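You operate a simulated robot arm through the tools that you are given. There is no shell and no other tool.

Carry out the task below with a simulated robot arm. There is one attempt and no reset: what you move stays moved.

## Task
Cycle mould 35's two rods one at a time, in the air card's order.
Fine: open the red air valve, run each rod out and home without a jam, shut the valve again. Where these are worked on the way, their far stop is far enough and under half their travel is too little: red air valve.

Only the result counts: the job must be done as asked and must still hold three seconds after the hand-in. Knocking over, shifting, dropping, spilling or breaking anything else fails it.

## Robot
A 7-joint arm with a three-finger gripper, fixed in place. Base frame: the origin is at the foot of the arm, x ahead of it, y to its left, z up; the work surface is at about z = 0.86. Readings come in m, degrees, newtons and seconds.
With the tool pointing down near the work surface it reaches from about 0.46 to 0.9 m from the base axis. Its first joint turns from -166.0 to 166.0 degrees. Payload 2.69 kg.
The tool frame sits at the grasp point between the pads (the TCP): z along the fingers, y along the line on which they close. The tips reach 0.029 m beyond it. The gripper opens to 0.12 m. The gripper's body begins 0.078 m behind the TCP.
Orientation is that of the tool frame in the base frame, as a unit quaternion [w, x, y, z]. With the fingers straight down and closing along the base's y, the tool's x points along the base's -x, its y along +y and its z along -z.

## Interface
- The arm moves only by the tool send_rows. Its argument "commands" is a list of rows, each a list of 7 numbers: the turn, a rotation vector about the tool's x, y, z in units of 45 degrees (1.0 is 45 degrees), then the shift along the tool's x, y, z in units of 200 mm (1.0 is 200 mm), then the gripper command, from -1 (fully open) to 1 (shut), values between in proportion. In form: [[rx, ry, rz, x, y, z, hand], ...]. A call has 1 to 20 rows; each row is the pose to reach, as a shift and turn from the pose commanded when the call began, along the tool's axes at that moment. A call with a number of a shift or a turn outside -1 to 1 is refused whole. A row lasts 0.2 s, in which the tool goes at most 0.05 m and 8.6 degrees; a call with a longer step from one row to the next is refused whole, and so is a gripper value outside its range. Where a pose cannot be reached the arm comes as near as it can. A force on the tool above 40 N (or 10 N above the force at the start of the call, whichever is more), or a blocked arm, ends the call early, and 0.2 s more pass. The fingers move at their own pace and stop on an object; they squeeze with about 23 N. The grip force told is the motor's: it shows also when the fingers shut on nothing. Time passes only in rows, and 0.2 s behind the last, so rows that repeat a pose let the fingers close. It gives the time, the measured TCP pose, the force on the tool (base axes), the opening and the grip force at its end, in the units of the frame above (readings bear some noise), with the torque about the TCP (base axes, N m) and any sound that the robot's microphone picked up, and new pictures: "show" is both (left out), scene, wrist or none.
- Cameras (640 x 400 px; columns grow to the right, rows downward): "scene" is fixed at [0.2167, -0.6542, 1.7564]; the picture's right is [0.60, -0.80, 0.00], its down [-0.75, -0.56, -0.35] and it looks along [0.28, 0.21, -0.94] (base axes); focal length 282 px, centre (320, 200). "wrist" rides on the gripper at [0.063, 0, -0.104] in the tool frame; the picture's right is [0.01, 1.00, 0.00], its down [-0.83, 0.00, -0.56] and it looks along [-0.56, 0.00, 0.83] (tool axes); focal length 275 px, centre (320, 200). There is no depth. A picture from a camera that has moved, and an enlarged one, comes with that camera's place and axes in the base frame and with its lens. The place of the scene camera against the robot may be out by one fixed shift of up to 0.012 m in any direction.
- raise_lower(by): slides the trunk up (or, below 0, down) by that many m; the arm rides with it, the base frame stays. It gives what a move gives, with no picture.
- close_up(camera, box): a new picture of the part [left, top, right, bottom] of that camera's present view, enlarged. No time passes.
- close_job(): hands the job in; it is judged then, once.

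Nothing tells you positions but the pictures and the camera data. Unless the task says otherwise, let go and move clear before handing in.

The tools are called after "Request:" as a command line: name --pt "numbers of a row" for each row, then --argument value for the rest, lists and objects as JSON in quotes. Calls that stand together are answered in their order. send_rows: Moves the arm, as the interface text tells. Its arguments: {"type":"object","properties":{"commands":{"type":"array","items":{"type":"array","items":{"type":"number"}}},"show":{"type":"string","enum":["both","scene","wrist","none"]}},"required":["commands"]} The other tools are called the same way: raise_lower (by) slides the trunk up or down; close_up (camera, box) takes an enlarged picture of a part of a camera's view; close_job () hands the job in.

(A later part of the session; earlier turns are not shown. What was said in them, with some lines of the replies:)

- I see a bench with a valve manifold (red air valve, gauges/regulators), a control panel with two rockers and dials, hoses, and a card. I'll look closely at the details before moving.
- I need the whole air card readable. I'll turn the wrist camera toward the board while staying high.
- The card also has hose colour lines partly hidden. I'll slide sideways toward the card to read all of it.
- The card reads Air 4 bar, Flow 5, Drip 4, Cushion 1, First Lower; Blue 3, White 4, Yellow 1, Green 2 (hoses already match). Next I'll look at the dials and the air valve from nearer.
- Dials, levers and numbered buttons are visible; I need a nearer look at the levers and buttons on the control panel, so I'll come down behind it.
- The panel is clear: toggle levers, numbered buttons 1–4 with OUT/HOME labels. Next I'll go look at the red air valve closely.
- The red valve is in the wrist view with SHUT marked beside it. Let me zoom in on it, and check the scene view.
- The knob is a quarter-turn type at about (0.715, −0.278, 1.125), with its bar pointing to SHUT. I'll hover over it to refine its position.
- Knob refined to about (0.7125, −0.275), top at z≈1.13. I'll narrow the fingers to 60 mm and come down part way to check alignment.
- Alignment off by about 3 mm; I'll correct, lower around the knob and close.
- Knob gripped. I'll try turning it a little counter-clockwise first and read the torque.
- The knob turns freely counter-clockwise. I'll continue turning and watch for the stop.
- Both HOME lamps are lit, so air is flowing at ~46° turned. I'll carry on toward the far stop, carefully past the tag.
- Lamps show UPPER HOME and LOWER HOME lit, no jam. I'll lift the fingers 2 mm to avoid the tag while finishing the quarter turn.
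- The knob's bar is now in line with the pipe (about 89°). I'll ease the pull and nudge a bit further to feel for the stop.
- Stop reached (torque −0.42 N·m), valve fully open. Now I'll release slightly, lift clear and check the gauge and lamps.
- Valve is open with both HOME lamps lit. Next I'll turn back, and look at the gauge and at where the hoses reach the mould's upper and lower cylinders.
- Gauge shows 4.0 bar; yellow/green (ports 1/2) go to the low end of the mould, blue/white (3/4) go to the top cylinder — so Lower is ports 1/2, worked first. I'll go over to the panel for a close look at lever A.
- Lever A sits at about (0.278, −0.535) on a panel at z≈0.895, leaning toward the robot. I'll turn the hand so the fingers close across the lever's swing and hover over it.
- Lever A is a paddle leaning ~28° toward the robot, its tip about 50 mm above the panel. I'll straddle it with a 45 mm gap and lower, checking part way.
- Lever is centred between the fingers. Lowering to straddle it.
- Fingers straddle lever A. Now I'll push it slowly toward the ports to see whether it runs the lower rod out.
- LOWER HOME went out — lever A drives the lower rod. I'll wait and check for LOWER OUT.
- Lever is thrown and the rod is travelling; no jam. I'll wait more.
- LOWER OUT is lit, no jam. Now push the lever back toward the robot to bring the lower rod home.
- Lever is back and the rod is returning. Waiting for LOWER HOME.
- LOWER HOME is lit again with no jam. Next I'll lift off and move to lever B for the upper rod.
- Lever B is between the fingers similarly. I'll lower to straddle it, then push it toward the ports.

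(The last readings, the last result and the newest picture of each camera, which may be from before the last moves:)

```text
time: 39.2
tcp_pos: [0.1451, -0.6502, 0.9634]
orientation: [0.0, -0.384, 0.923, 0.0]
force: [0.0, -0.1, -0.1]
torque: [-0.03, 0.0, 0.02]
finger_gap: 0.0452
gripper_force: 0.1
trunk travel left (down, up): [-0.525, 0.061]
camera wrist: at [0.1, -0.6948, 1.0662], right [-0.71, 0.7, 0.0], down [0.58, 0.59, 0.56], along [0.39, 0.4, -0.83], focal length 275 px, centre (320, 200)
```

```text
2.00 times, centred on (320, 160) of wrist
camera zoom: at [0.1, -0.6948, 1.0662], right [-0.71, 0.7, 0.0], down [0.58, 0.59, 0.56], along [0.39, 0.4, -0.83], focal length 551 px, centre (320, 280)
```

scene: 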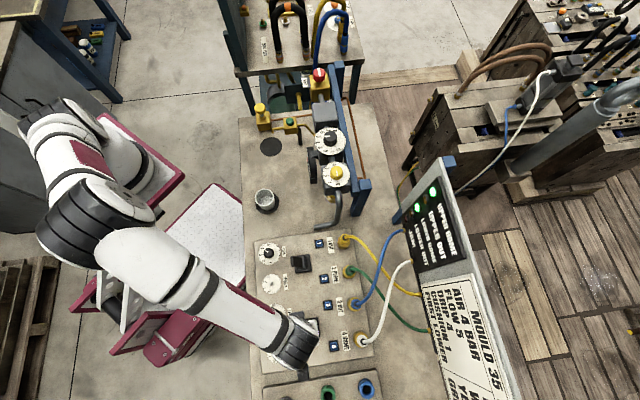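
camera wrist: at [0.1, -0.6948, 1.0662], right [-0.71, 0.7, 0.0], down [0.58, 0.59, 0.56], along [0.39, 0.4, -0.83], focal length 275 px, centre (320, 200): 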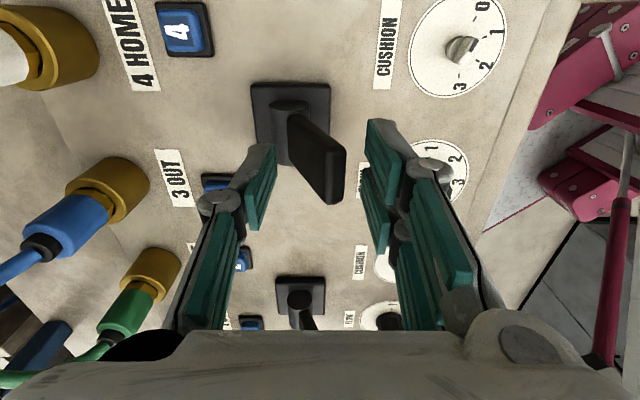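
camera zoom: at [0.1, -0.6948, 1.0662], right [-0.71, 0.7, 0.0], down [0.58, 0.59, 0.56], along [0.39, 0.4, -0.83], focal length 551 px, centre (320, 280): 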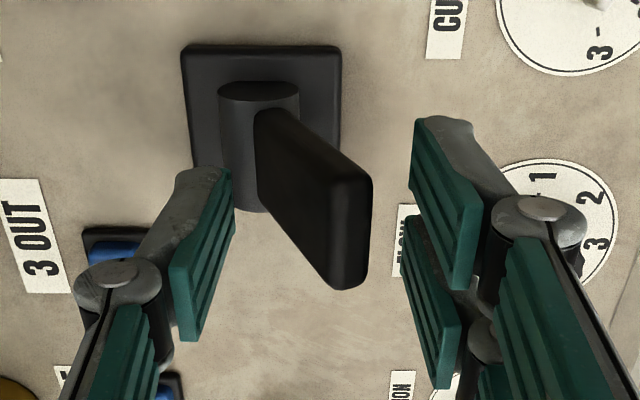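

Same arrangement as before. Pushing lever B toward the ports to run the upper rod out.

Request:
send_rows --pt "0 0 0 0 -0.05 0.01 0.25" --pt "0 0 0 0 -0.1 0.01 0.25" --pt "0 0 0 0 -0.15 0.01 0.25" --pt "0 0 0 0 -0.2 0.01 0.25" --pt "0 0 0 0 -0.24 0.01 0.25" --pt "0 0 0 0 -0.24 0.01 0.25" --show "both"

Request:
close_up --camera "scene" --box '[390, 150, 480, 280]'

Request:
close_up --camera "wrist" --box '[220, 60, 420, 260]'

```text
time: 40.6
tcp_pos: [0.1785, -0.6842, 0.9612]
orientation: [0.0, -0.385, 0.923, 0.0]
force: [-0.5, -0.1, -1.4]
torque: [0.01, 0.0, 0.02]
finger_gap: 0.045
gripper_force: 0.0
trunk travel left (down, up): [-0.525, 0.061]
camera wrist: at [0.1348, -0.7283, 1.0647], right [-0.71, 0.7, 0.0], down [0.58, 0.59, 0.56], along [0.39, 0.4, -0.83], focal length 275 px, centre (320, 200)
```

scene: 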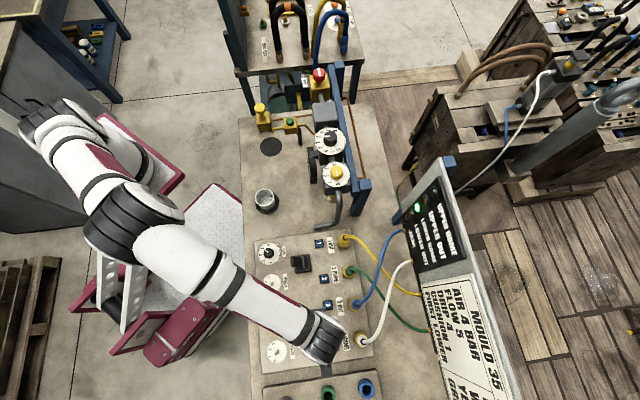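
wrist: 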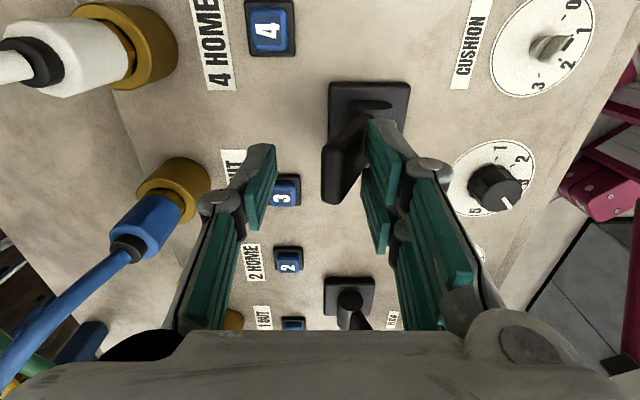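

```text
3.08 times, centred on (435, 215) of scene
camera zoom: at [0.2167, -0.6542, 1.7564], right [0.6, -0.8, 0.0], down [-0.75, -0.56, -0.35], along [0.28, 0.21, -0.94], focal length 866 px, centre (-34, 154)
```

zoom: 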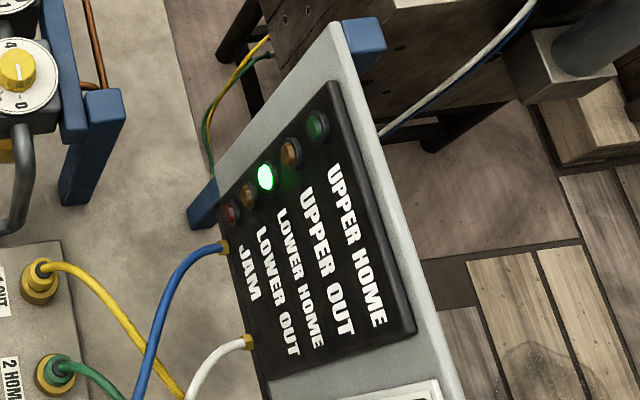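

```text
2.00 times, centred on (320, 160) of wrist
camera zoom: at [0.1348, -0.7283, 1.0647], right [-0.71, 0.7, 0.0], down [0.58, 0.59, 0.56], along [0.39, 0.4, -0.83], focal length 551 px, centre (320, 280)
```

zoom: 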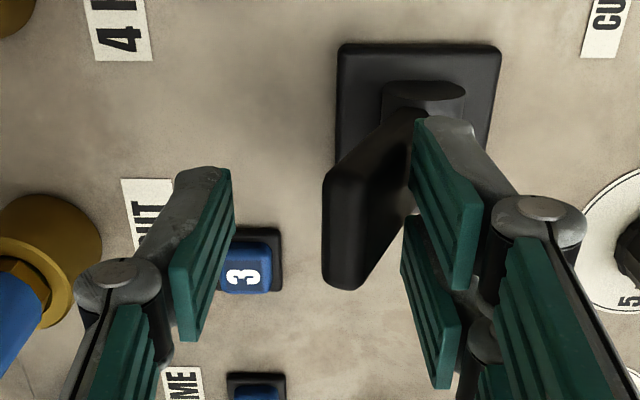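

UPPER HOME went out, so the upper rod is running out with the lower home and no jam. Waiting for UPPER OUT.

Request:
send_rows --pt "0 0 0 0 0 0 0.25" --pt "0 0 0 0 0 0 0.25" --pt "0 0 0 0 0 0 0.25" --pt "0 0 0 0 0 0 0.25" --pt "0 0 0 0 0 0 0.25" --pt "0 0 0 0 0 0 0.25" --pt "0 0 0 0 0 0 0.25" --pt "0 0 0 0 0 0 0.25" --pt "0 0 0 0 0 0 0.25" --pt "0 0 0 0 0 0 0.25" --pt "0 0 0 0 0 0 0.25" --show "none"

Request:
close_up --camera "scene" --box '[390, 150, 480, 280]'

```text
time: 43.0
tcp_pos: [0.1791, -0.682, 0.9613]
orientation: [0.0, -0.385, 0.923, 0.0]
force: [0.0, 0.0, 0.0]
torque: [0.02, -0.01, -0.01]
finger_gap: 0.0447
gripper_force: 0.0
trunk travel left (down, up): [-0.525, 0.061]
```

```text
3.08 times, centred on (435, 215) of scene
camera zoom: at [0.2167, -0.6542, 1.7564], right [0.6, -0.8, 0.0], down [-0.75, -0.56, -0.35], along [0.28, 0.21, -0.94], focal length 866 px, centre (-34, 154)
```

zoom: 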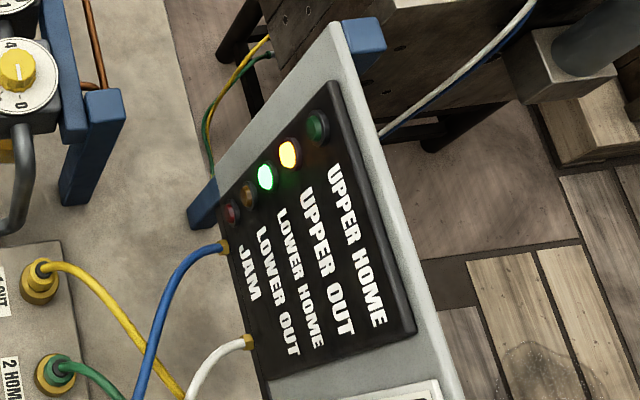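

UPPER OUT is lit. Now I'll push lever B back to bring the upper rod home and wait.

Request:
send_rows --pt "0 0 0 0 0.05 0 0.25" --pt "0 0 0 0 0.1 0 0.25" --pt "0 0 0 0 0.15 0 0.25" --pt "0 0 0 0 0.2 0 0.25" --pt "0 0 0 0 0.25 0 0.25" --pt "0 0 0 0 0.29 0 0.25" --pt "0 0 0 0 0.29 0 0.25" --show "wrist"

Request:
send_rows --pt "0 0 0 0 0 0 0.25" --pt "0 0 0 0 0 0 0.25" --pt "0 0 0 0 0 0 0.25" --pt "0 0 0 0 0 0 0.25" --pt "0 0 0 0 0 0 0.25" --pt "0 0 0 0 0 0 0.25" --pt "0 0 0 0 0 0 0.25" --pt "0 0 0 0 0 0 0.25" --pt "0 0 0 0 0 0 0.25" --pt "0 0 0 0 0 0 0.25" --pt "0 0 0 0 0 0 0.25" --show "none"

Request:
close_up --camera "scene" --box '[390, 150, 480, 280]'

Request:
close_up --camera "wrist" --box '[200, 60, 420, 260]'

```text
time: 44.6
tcp_pos: [0.1378, -0.6427, 0.9591]
orientation: [0.0, -0.384, 0.923, 0.0]
force: [-0.1, 0.0, -0.6]
torque: [-0.02, -0.01, 0.0]
finger_gap: 0.045
gripper_force: 0.0
trunk travel left (down, up): [-0.525, 0.061]
camera wrist: at [0.093, -0.687, 1.0635], right [-0.71, 0.7, 0.0], down [0.58, 0.59, 0.56], along [0.39, 0.4, -0.83], focal length 275 px, centre (320, 200)
```

wrist: 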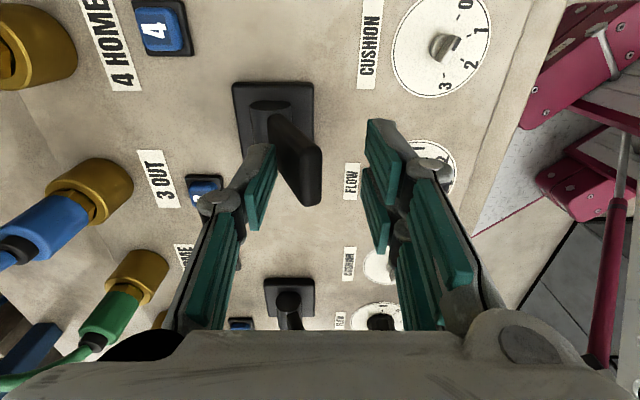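

```text
time: 47.0
tcp_pos: [0.1372, -0.6428, 0.9594]
orientation: [-0.001, -0.384, 0.923, 0.0]
force: [-0.3, 0.5, -0.1]
torque: [0.01, -0.01, -0.03]
finger_gap: 0.045
gripper_force: 0.0
trunk travel left (down, up): [-0.525, 0.061]
```

```text
3.08 times, centred on (435, 215) of scene
camera zoom: at [0.2167, -0.6542, 1.7564], right [0.6, -0.8, 0.0], down [-0.75, -0.56, -0.35], along [0.28, 0.21, -0.94], focal length 866 px, centre (-34, 154)
```

zoom: 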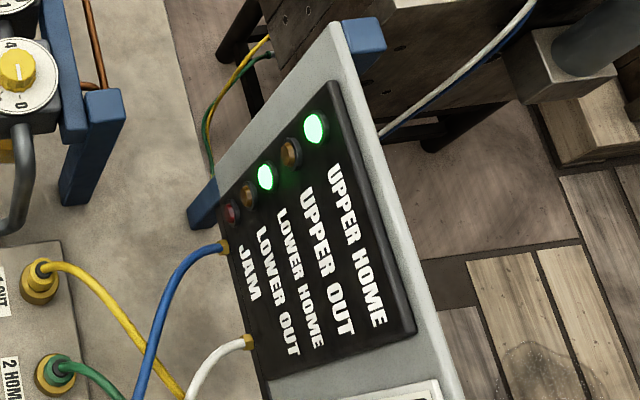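

```text
2.00 times, centred on (310, 160) of wrist
camera zoom: at [0.0932, -0.687, 1.0635], right [-0.71, 0.7, 0.0], down [0.58, 0.59, 0.56], along [0.39, 0.4, -0.83], focal length 551 px, centre (340, 280)
```

zoom: 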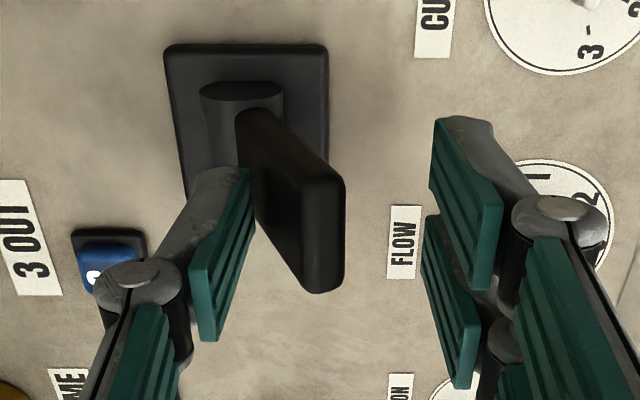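

Both rods are home, no jam, levers back at rest. Now lift away and return to the red valve to shut it.

Request:
send_rows --pt "0 0 0 0 -0.04 0 0.25" --pt "0 0 0 0 -0.04 -0.2 0.25" --pt "0 0 0 0 -0.04 -0.42 0.25" --pt "0 0 0 0 -0.04 -0.66 0.25" --pt "0 0 0 0 -0.04 -0.9 0.25" --show "none"

Request:
send_rows --pt "0 0 0 -0.15 0 -0.14 0" --pt "0 0 0 -0.32 0 -0.28 0" --pt "0 0 0 -0.5 0 -0.42 0" --pt "0 0 0 -0.68 0 -0.56 0" --pt "0 0 0 -0.86 0 -0.68 0" --pt "0 0 0 -1.0 0 -0.7 0" --show "none"

Request:
send_rows --pt "0 0 0 -0.22 0 0 0" --pt "0 0 0 -0.45 0 0 0" --pt "0 0 0 -0.7 0 0 0" --pt "0 0 0 -0.9 0 0 0" --pt "0 0 0 -1.0 0 0 0" --show "none"

Request:
send_rows --pt "0 0 0 -0.22 -0.06 0 0" --pt "0 0 0 -0.45 -0.12 0 0" --pt "0 0 0 -0.68 -0.18 0 0" --pt "0 0 0 -0.9 -0.24 0 0" --pt "0 0 0 -1.0 -0.3 0 0" --show "both"

```text
time: 48.2
tcp_pos: [0.1437, -0.6474, 1.1408]
orientation: [0.0, -0.383, 0.924, 0.001]
force: [-0.5, -1.4, 0.4]
torque: [0.02, -0.01, -0.03]
finger_gap: 0.0449
gripper_force: 0.0
trunk travel left (down, up): [-0.525, 0.061]
```

```text
time: 49.6
tcp_pos: [0.2847, -0.5064, 1.2802]
orientation: [0.0, -0.383, 0.924, 0.0]
force: [-1.1, -0.3, 0.1]
torque: [0.04, -0.03, -0.01]
finger_gap: 0.0597
gripper_force: 0.1
trunk travel left (down, up): [-0.525, 0.061]
```

```text
time: 50.8
tcp_pos: [0.4265, -0.3643, 1.2801]
orientation: [0.0, -0.383, 0.924, 0.0]
force: [0.9, -0.2, 0.0]
torque: [0.06, -0.02, -0.04]
finger_gap: 0.0599
gripper_force: 0.1
trunk travel left (down, up): [-0.525, 0.061]
```

```text
time: 52.0
tcp_pos: [0.6112, -0.2642, 1.2796]
orientation: [0.0, -0.384, 0.923, 0.001]
force: [0.1, 0.0, 0.1]
torque: [0.02, 0.01, 0.01]
finger_gap: 0.06
gripper_force: 0.0
trunk travel left (down, up): [-0.525, 0.061]
camera wrist: at [0.5666, -0.3091, 1.3835], right [-0.71, 0.7, 0.0], down [0.58, 0.59, 0.56], along [0.39, 0.4, -0.83], focal length 275 px, centre (320, 200)
```

scene: 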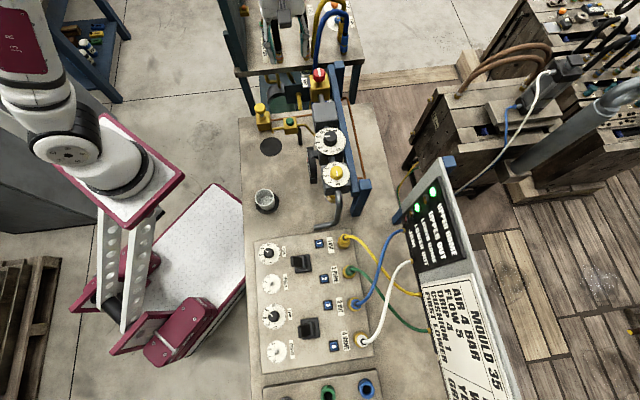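
wrist: 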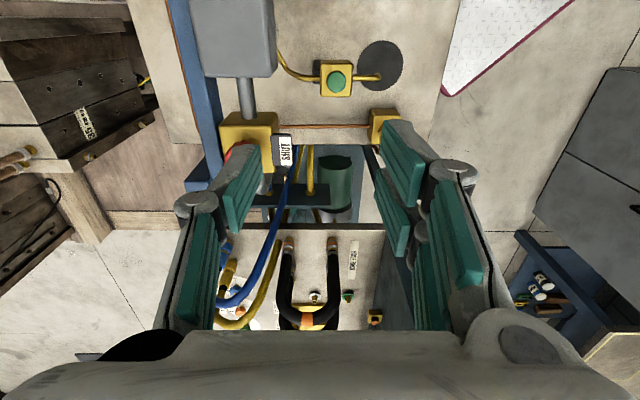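

I'll hover just over the knob to check alignment before gripping.

Request:
send_rows --pt "0 0 0 -0.11 -0.135 0 0" --pt "0 0 0 -0.22 -0.27 0 0" --pt "0 0 0 -0.32 -0.403 0.1 0" --pt "0 0 0 -0.32 -0.403 0.3 0" --pt "0 0 0 -0.32 -0.403 0.5 0" --pt "0 0 0 -0.32 -0.403 0.54 0" --show "wrist"

Request:
close_up --camera "wrist" --box '[230, 60, 410, 240]'

```text
time: 53.4
tcp_pos: [0.7132, -0.2757, 1.1711]
orientation: [0.0, -0.384, 0.923, -0.001]
force: [1.3, -1.0, -0.2]
torque: [-0.03, 0.01, -0.02]
finger_gap: 0.0601
gripper_force: 0.1
trunk travel left (down, up): [-0.525, 0.061]
camera wrist: at [0.6687, -0.3202, 1.2753], right [-0.71, 0.7, 0.0], down [0.58, 0.59, 0.56], along [0.39, 0.4, -0.83], focal length 275 px, centre (320, 200)
```

wrist: 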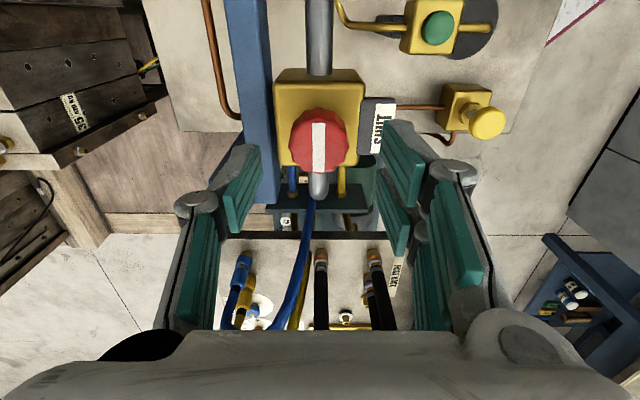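

```text
2.22 times, centred on (320, 150) of wrist
camera zoom: at [0.6687, -0.3202, 1.2753], right [-0.71, 0.7, 0.0], down [0.58, 0.59, 0.56], along [0.39, 0.4, -0.83], focal length 612 px, centre (320, 311)
```

zoom: 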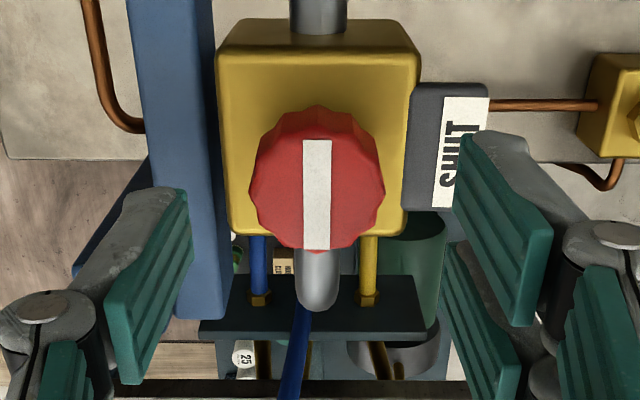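

Well aligned. I'll narrow to 42 mm to keep clear of the tag, lower and grip.

Request:
send_rows --pt "0 0 0 0 0 0 0.3" --pt "0 0 0 0 0 0.06 0.3" --pt "0 0 0 0 0 0.12 0.3" --pt "0 0 0 0 0 0.178 0.3" --pt "0 0 0 0 0 0.178 1" --pt "0 0 0 0 0 0.178 1" --pt "0 0 0 0 0 0.178 1" --show "wrist"

```text
time: 55.0
tcp_pos: [0.7132, -0.2766, 1.1362]
orientation: [0.0, -0.384, 0.924, -0.001]
force: [6.2, -4.0, 4.6]
torque: [-0.41, 0.1, -0.05]
finger_gap: 0.0337
gripper_force: 44.9
trunk travel left (down, up): [-0.525, 0.061]
camera wrist: at [0.6687, -0.3213, 1.2401], right [-0.71, 0.7, 0.0], down [0.58, 0.59, 0.56], along [0.39, 0.4, -0.83], focal length 275 px, centre (320, 200)
```

wrist: 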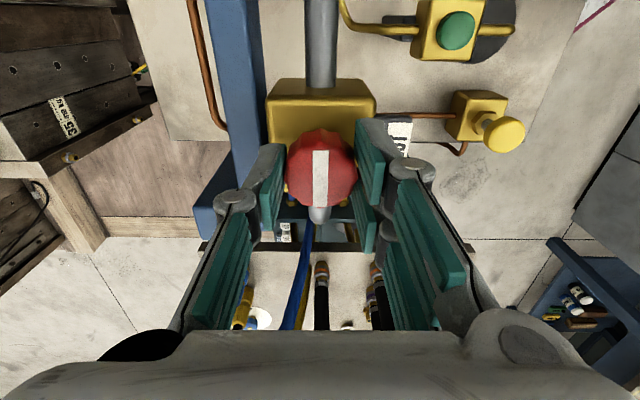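

Knob gripped. Turning it clockwise back toward SHUT.

Request:
send_rows --pt "0 0 0.15 0 0 0 1" --pt "0 0 0.3 0 0 0 1" --pt "0 0 0.45 0 0 0 1" --pt "0 0 0.6 0 0 0 1" --pt "0 0 0.75 0 0 0 1" --pt "0 0 0.9 0 0 0 1" --pt "0 0 1.0 0 0 0 1" --show "none"

Request:
send_rows --pt "0 0 0.15 0 0 0 1" --pt "0 0 0.3 0 0 0 1" --pt "0 0 0.45 0 0 0 1" --pt "0 0 0.6 0 0 0 1" --pt "0 0 0.75 0 0 0 1" --pt "0 0 0.9 0 0 0 1" --pt "0 0 1.0 0 0 0 1" --show "both"

```text
time: 56.6
tcp_pos: [0.7132, -0.2754, 1.1364]
orientation: [0.0, -0.002, 1.0, 0.0]
force: [8.5, 0.9, 5.5]
torque: [0.09, -0.67, -0.01]
finger_gap: 0.0339
gripper_force: 45.2
trunk travel left (down, up): [-0.525, 0.061]
```

```text
time: 58.2
tcp_pos: [0.7131, -0.2755, 1.1361]
orientation: [0.0, 0.382, 0.924, 0.0]
force: [13.8, 9.2, 4.2]
torque: [0.42, -0.23, 0.11]
finger_gap: 0.0343
gripper_force: 45.6
trunk travel left (down, up): [-0.525, 0.061]
camera wrist: at [0.668, -0.2308, 1.2402], right [0.7, 0.71, 0.0], down [0.59, -0.58, 0.56], along [0.4, -0.39, -0.83], focal length 275 px, centre (320, 200)
```

scene: 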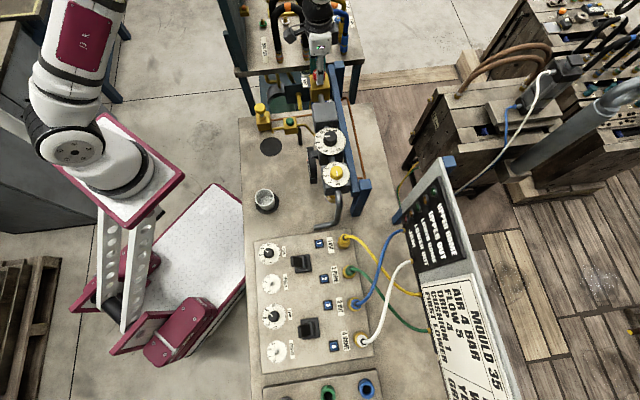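
wrist: 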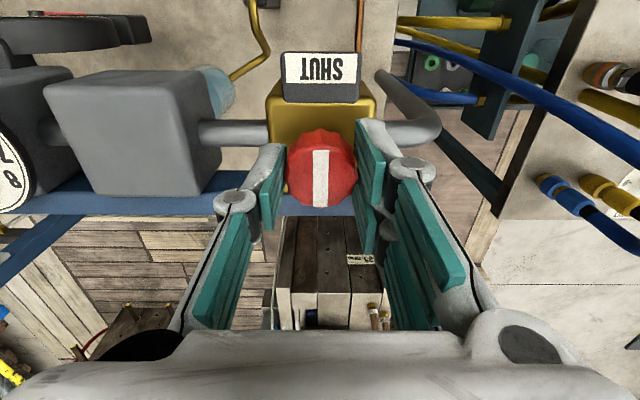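

Lamps are out and the bar points at SHUT again. A small extra turn against the stop, then release and lift.

Request:
send_rows --pt "0 0 0.08 0 0 0 1" --pt "0 0 0.14 0 0 0 1" --show "none"

Request:
send_rows --pt "0 0 -0.07 0 0 0 1" --pt "0 0 -0.07 0 0 0 0.2" --pt "0 0 -0.07 0 0 0 0.1" --pt "0 0 -0.07 0 0 -0.06 0.1" --pt "0 0 -0.07 0 0 -0.2 0.1" --pt "0 0 -0.07 0 0 -0.4 0" --pt "0 0 -0.07 0.15 0 -0.6 0" --pt "0 0 -0.07 0.35 0 -0.7 0" --pt "0 0 -0.07 0.55 0 -0.8 0" --show "both"

Request:
close_up --camera "wrist" --box '[130, 70, 410, 260]'

Request:
close_up --camera "scene" --box '[390, 150, 480, 280]'

Request:
close_up --camera "scene" --box '[290, 60, 370, 130]'

```text
time: 58.8
tcp_pos: [0.713, -0.2751, 1.1362]
orientation: [-0.001, 0.431, 0.902, 0.0]
force: [11.2, 15.1, 6.0]
torque: [0.58, -0.26, 0.58]
finger_gap: 0.0345
gripper_force: 45.3
trunk travel left (down, up): [-0.525, 0.061]
```

```text
time: 60.8
tcp_pos: [0.6437, -0.1917, 1.2947]
orientation: [-0.001, 0.407, 0.913, 0.0]
force: [-0.2, 0.0, -0.2]
torque: [0.05, 0.05, -0.01]
finger_gap: 0.06
gripper_force: 0.1
trunk travel left (down, up): [-0.525, 0.061]
camera wrist: at [0.6008, -0.1445, 1.3978], right [0.74, 0.67, 0.0], down [0.56, -0.62, 0.56], along [0.37, -0.41, -0.83], focal length 275 px, centre (320, 200)
```

scene: 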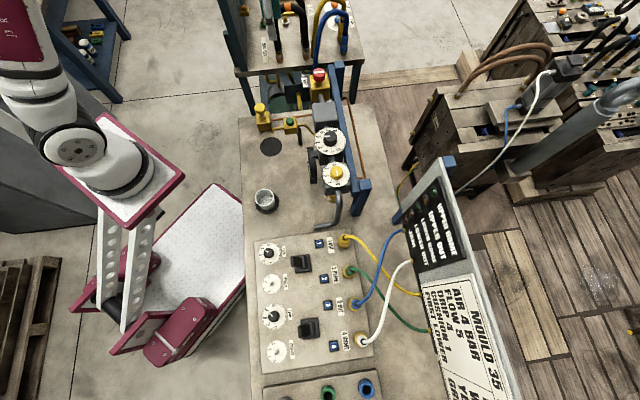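
wrist: 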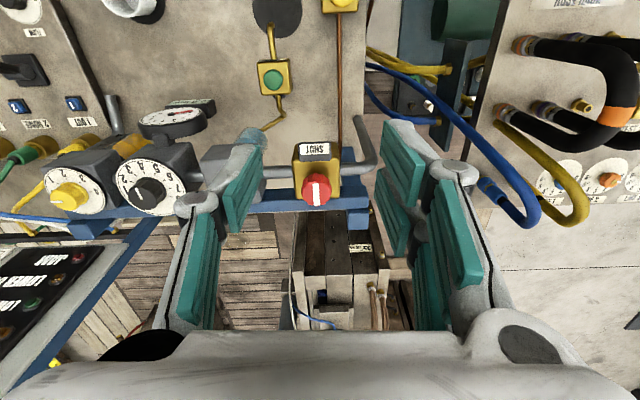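

```text
2.11 times, centred on (270, 165) of wrist
camera zoom: at [0.6008, -0.1445, 1.3978], right [0.74, 0.67, 0.0], down [0.56, -0.62, 0.56], along [0.37, -0.41, -0.83], focal length 580 px, centre (425, 274)
```

zoom: 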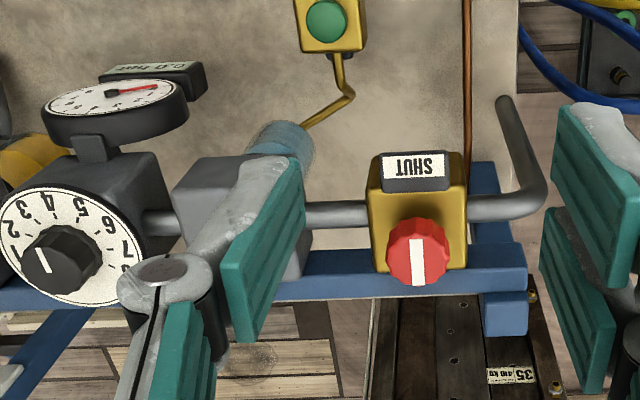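

```text
3.08 times, centred on (435, 215) of scene
camera zoom: at [0.2167, -0.6542, 1.7564], right [0.6, -0.8, 0.0], down [-0.75, -0.56, -0.35], along [0.28, 0.21, -0.94], focal length 866 px, centre (-34, 154)
```

zoom: 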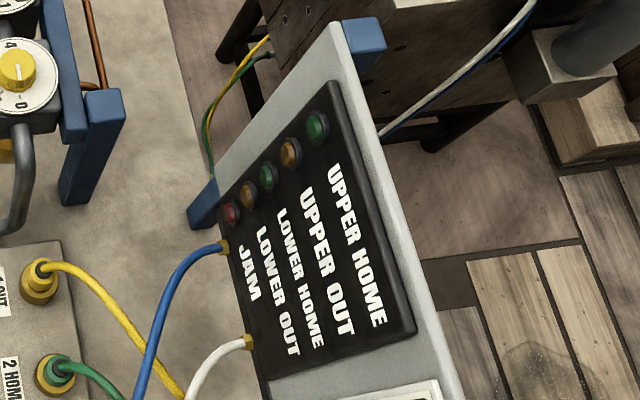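

```text
5.71 times, centred on (330, 95) of scene
camera zoom: at [0.2167, -0.6542, 1.7564], right [0.6, -0.8, 0.0], down [-0.75, -0.56, -0.35], along [0.28, 0.21, -0.94], focal length 1609 px, centre (263, 800)
```

zoom: 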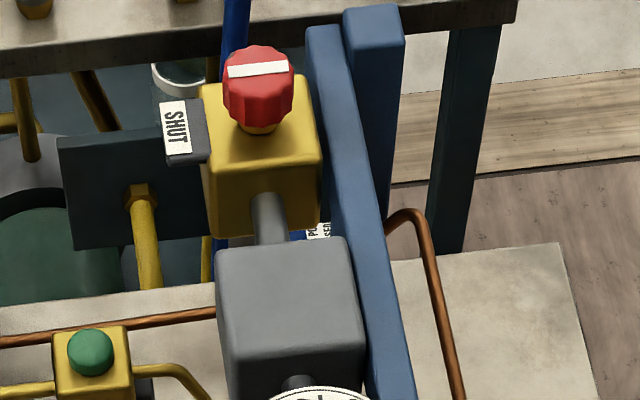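

The valve is back at SHUT, the gauge reads 0.0 bar and the lamps are out. Both levers are in their home position and the arm is clear, so I'm handing in.

Request:
close_job

```text
The job is handed in.
```

I ran both of mould 35's rods through a full cycle in the card's order, lower first and then upper, with no jam. The job is handed in, but I haven't seen a verdict.

- **Air:** I turned the red valve a full quarter turn to its open stop, and the gauge read 4.0 bar, which matches the card.
- **Lower rod:** its lever (ports 1 and 2) sent it out and back. LOWER OUT lit, then LOWER HOME.
- **Upper rod:** only once the lower was home, its lever (ports 3 and 4) did the same. UPPER OUT lit, then UPPER HOME.
- **At the end:** I turned the valve back to its SHUT stop. The gauge reads 0.0 bar, all the lamps are out, both levers are back at home and the arm is clear.

The other dials don't appear to match the card. Both flow knobs look to be at about 4 (card says 5), drip at about 0 (card says 4) and both cushions at about 0 (card says 1). I left them alone because you asked only for the cycle.
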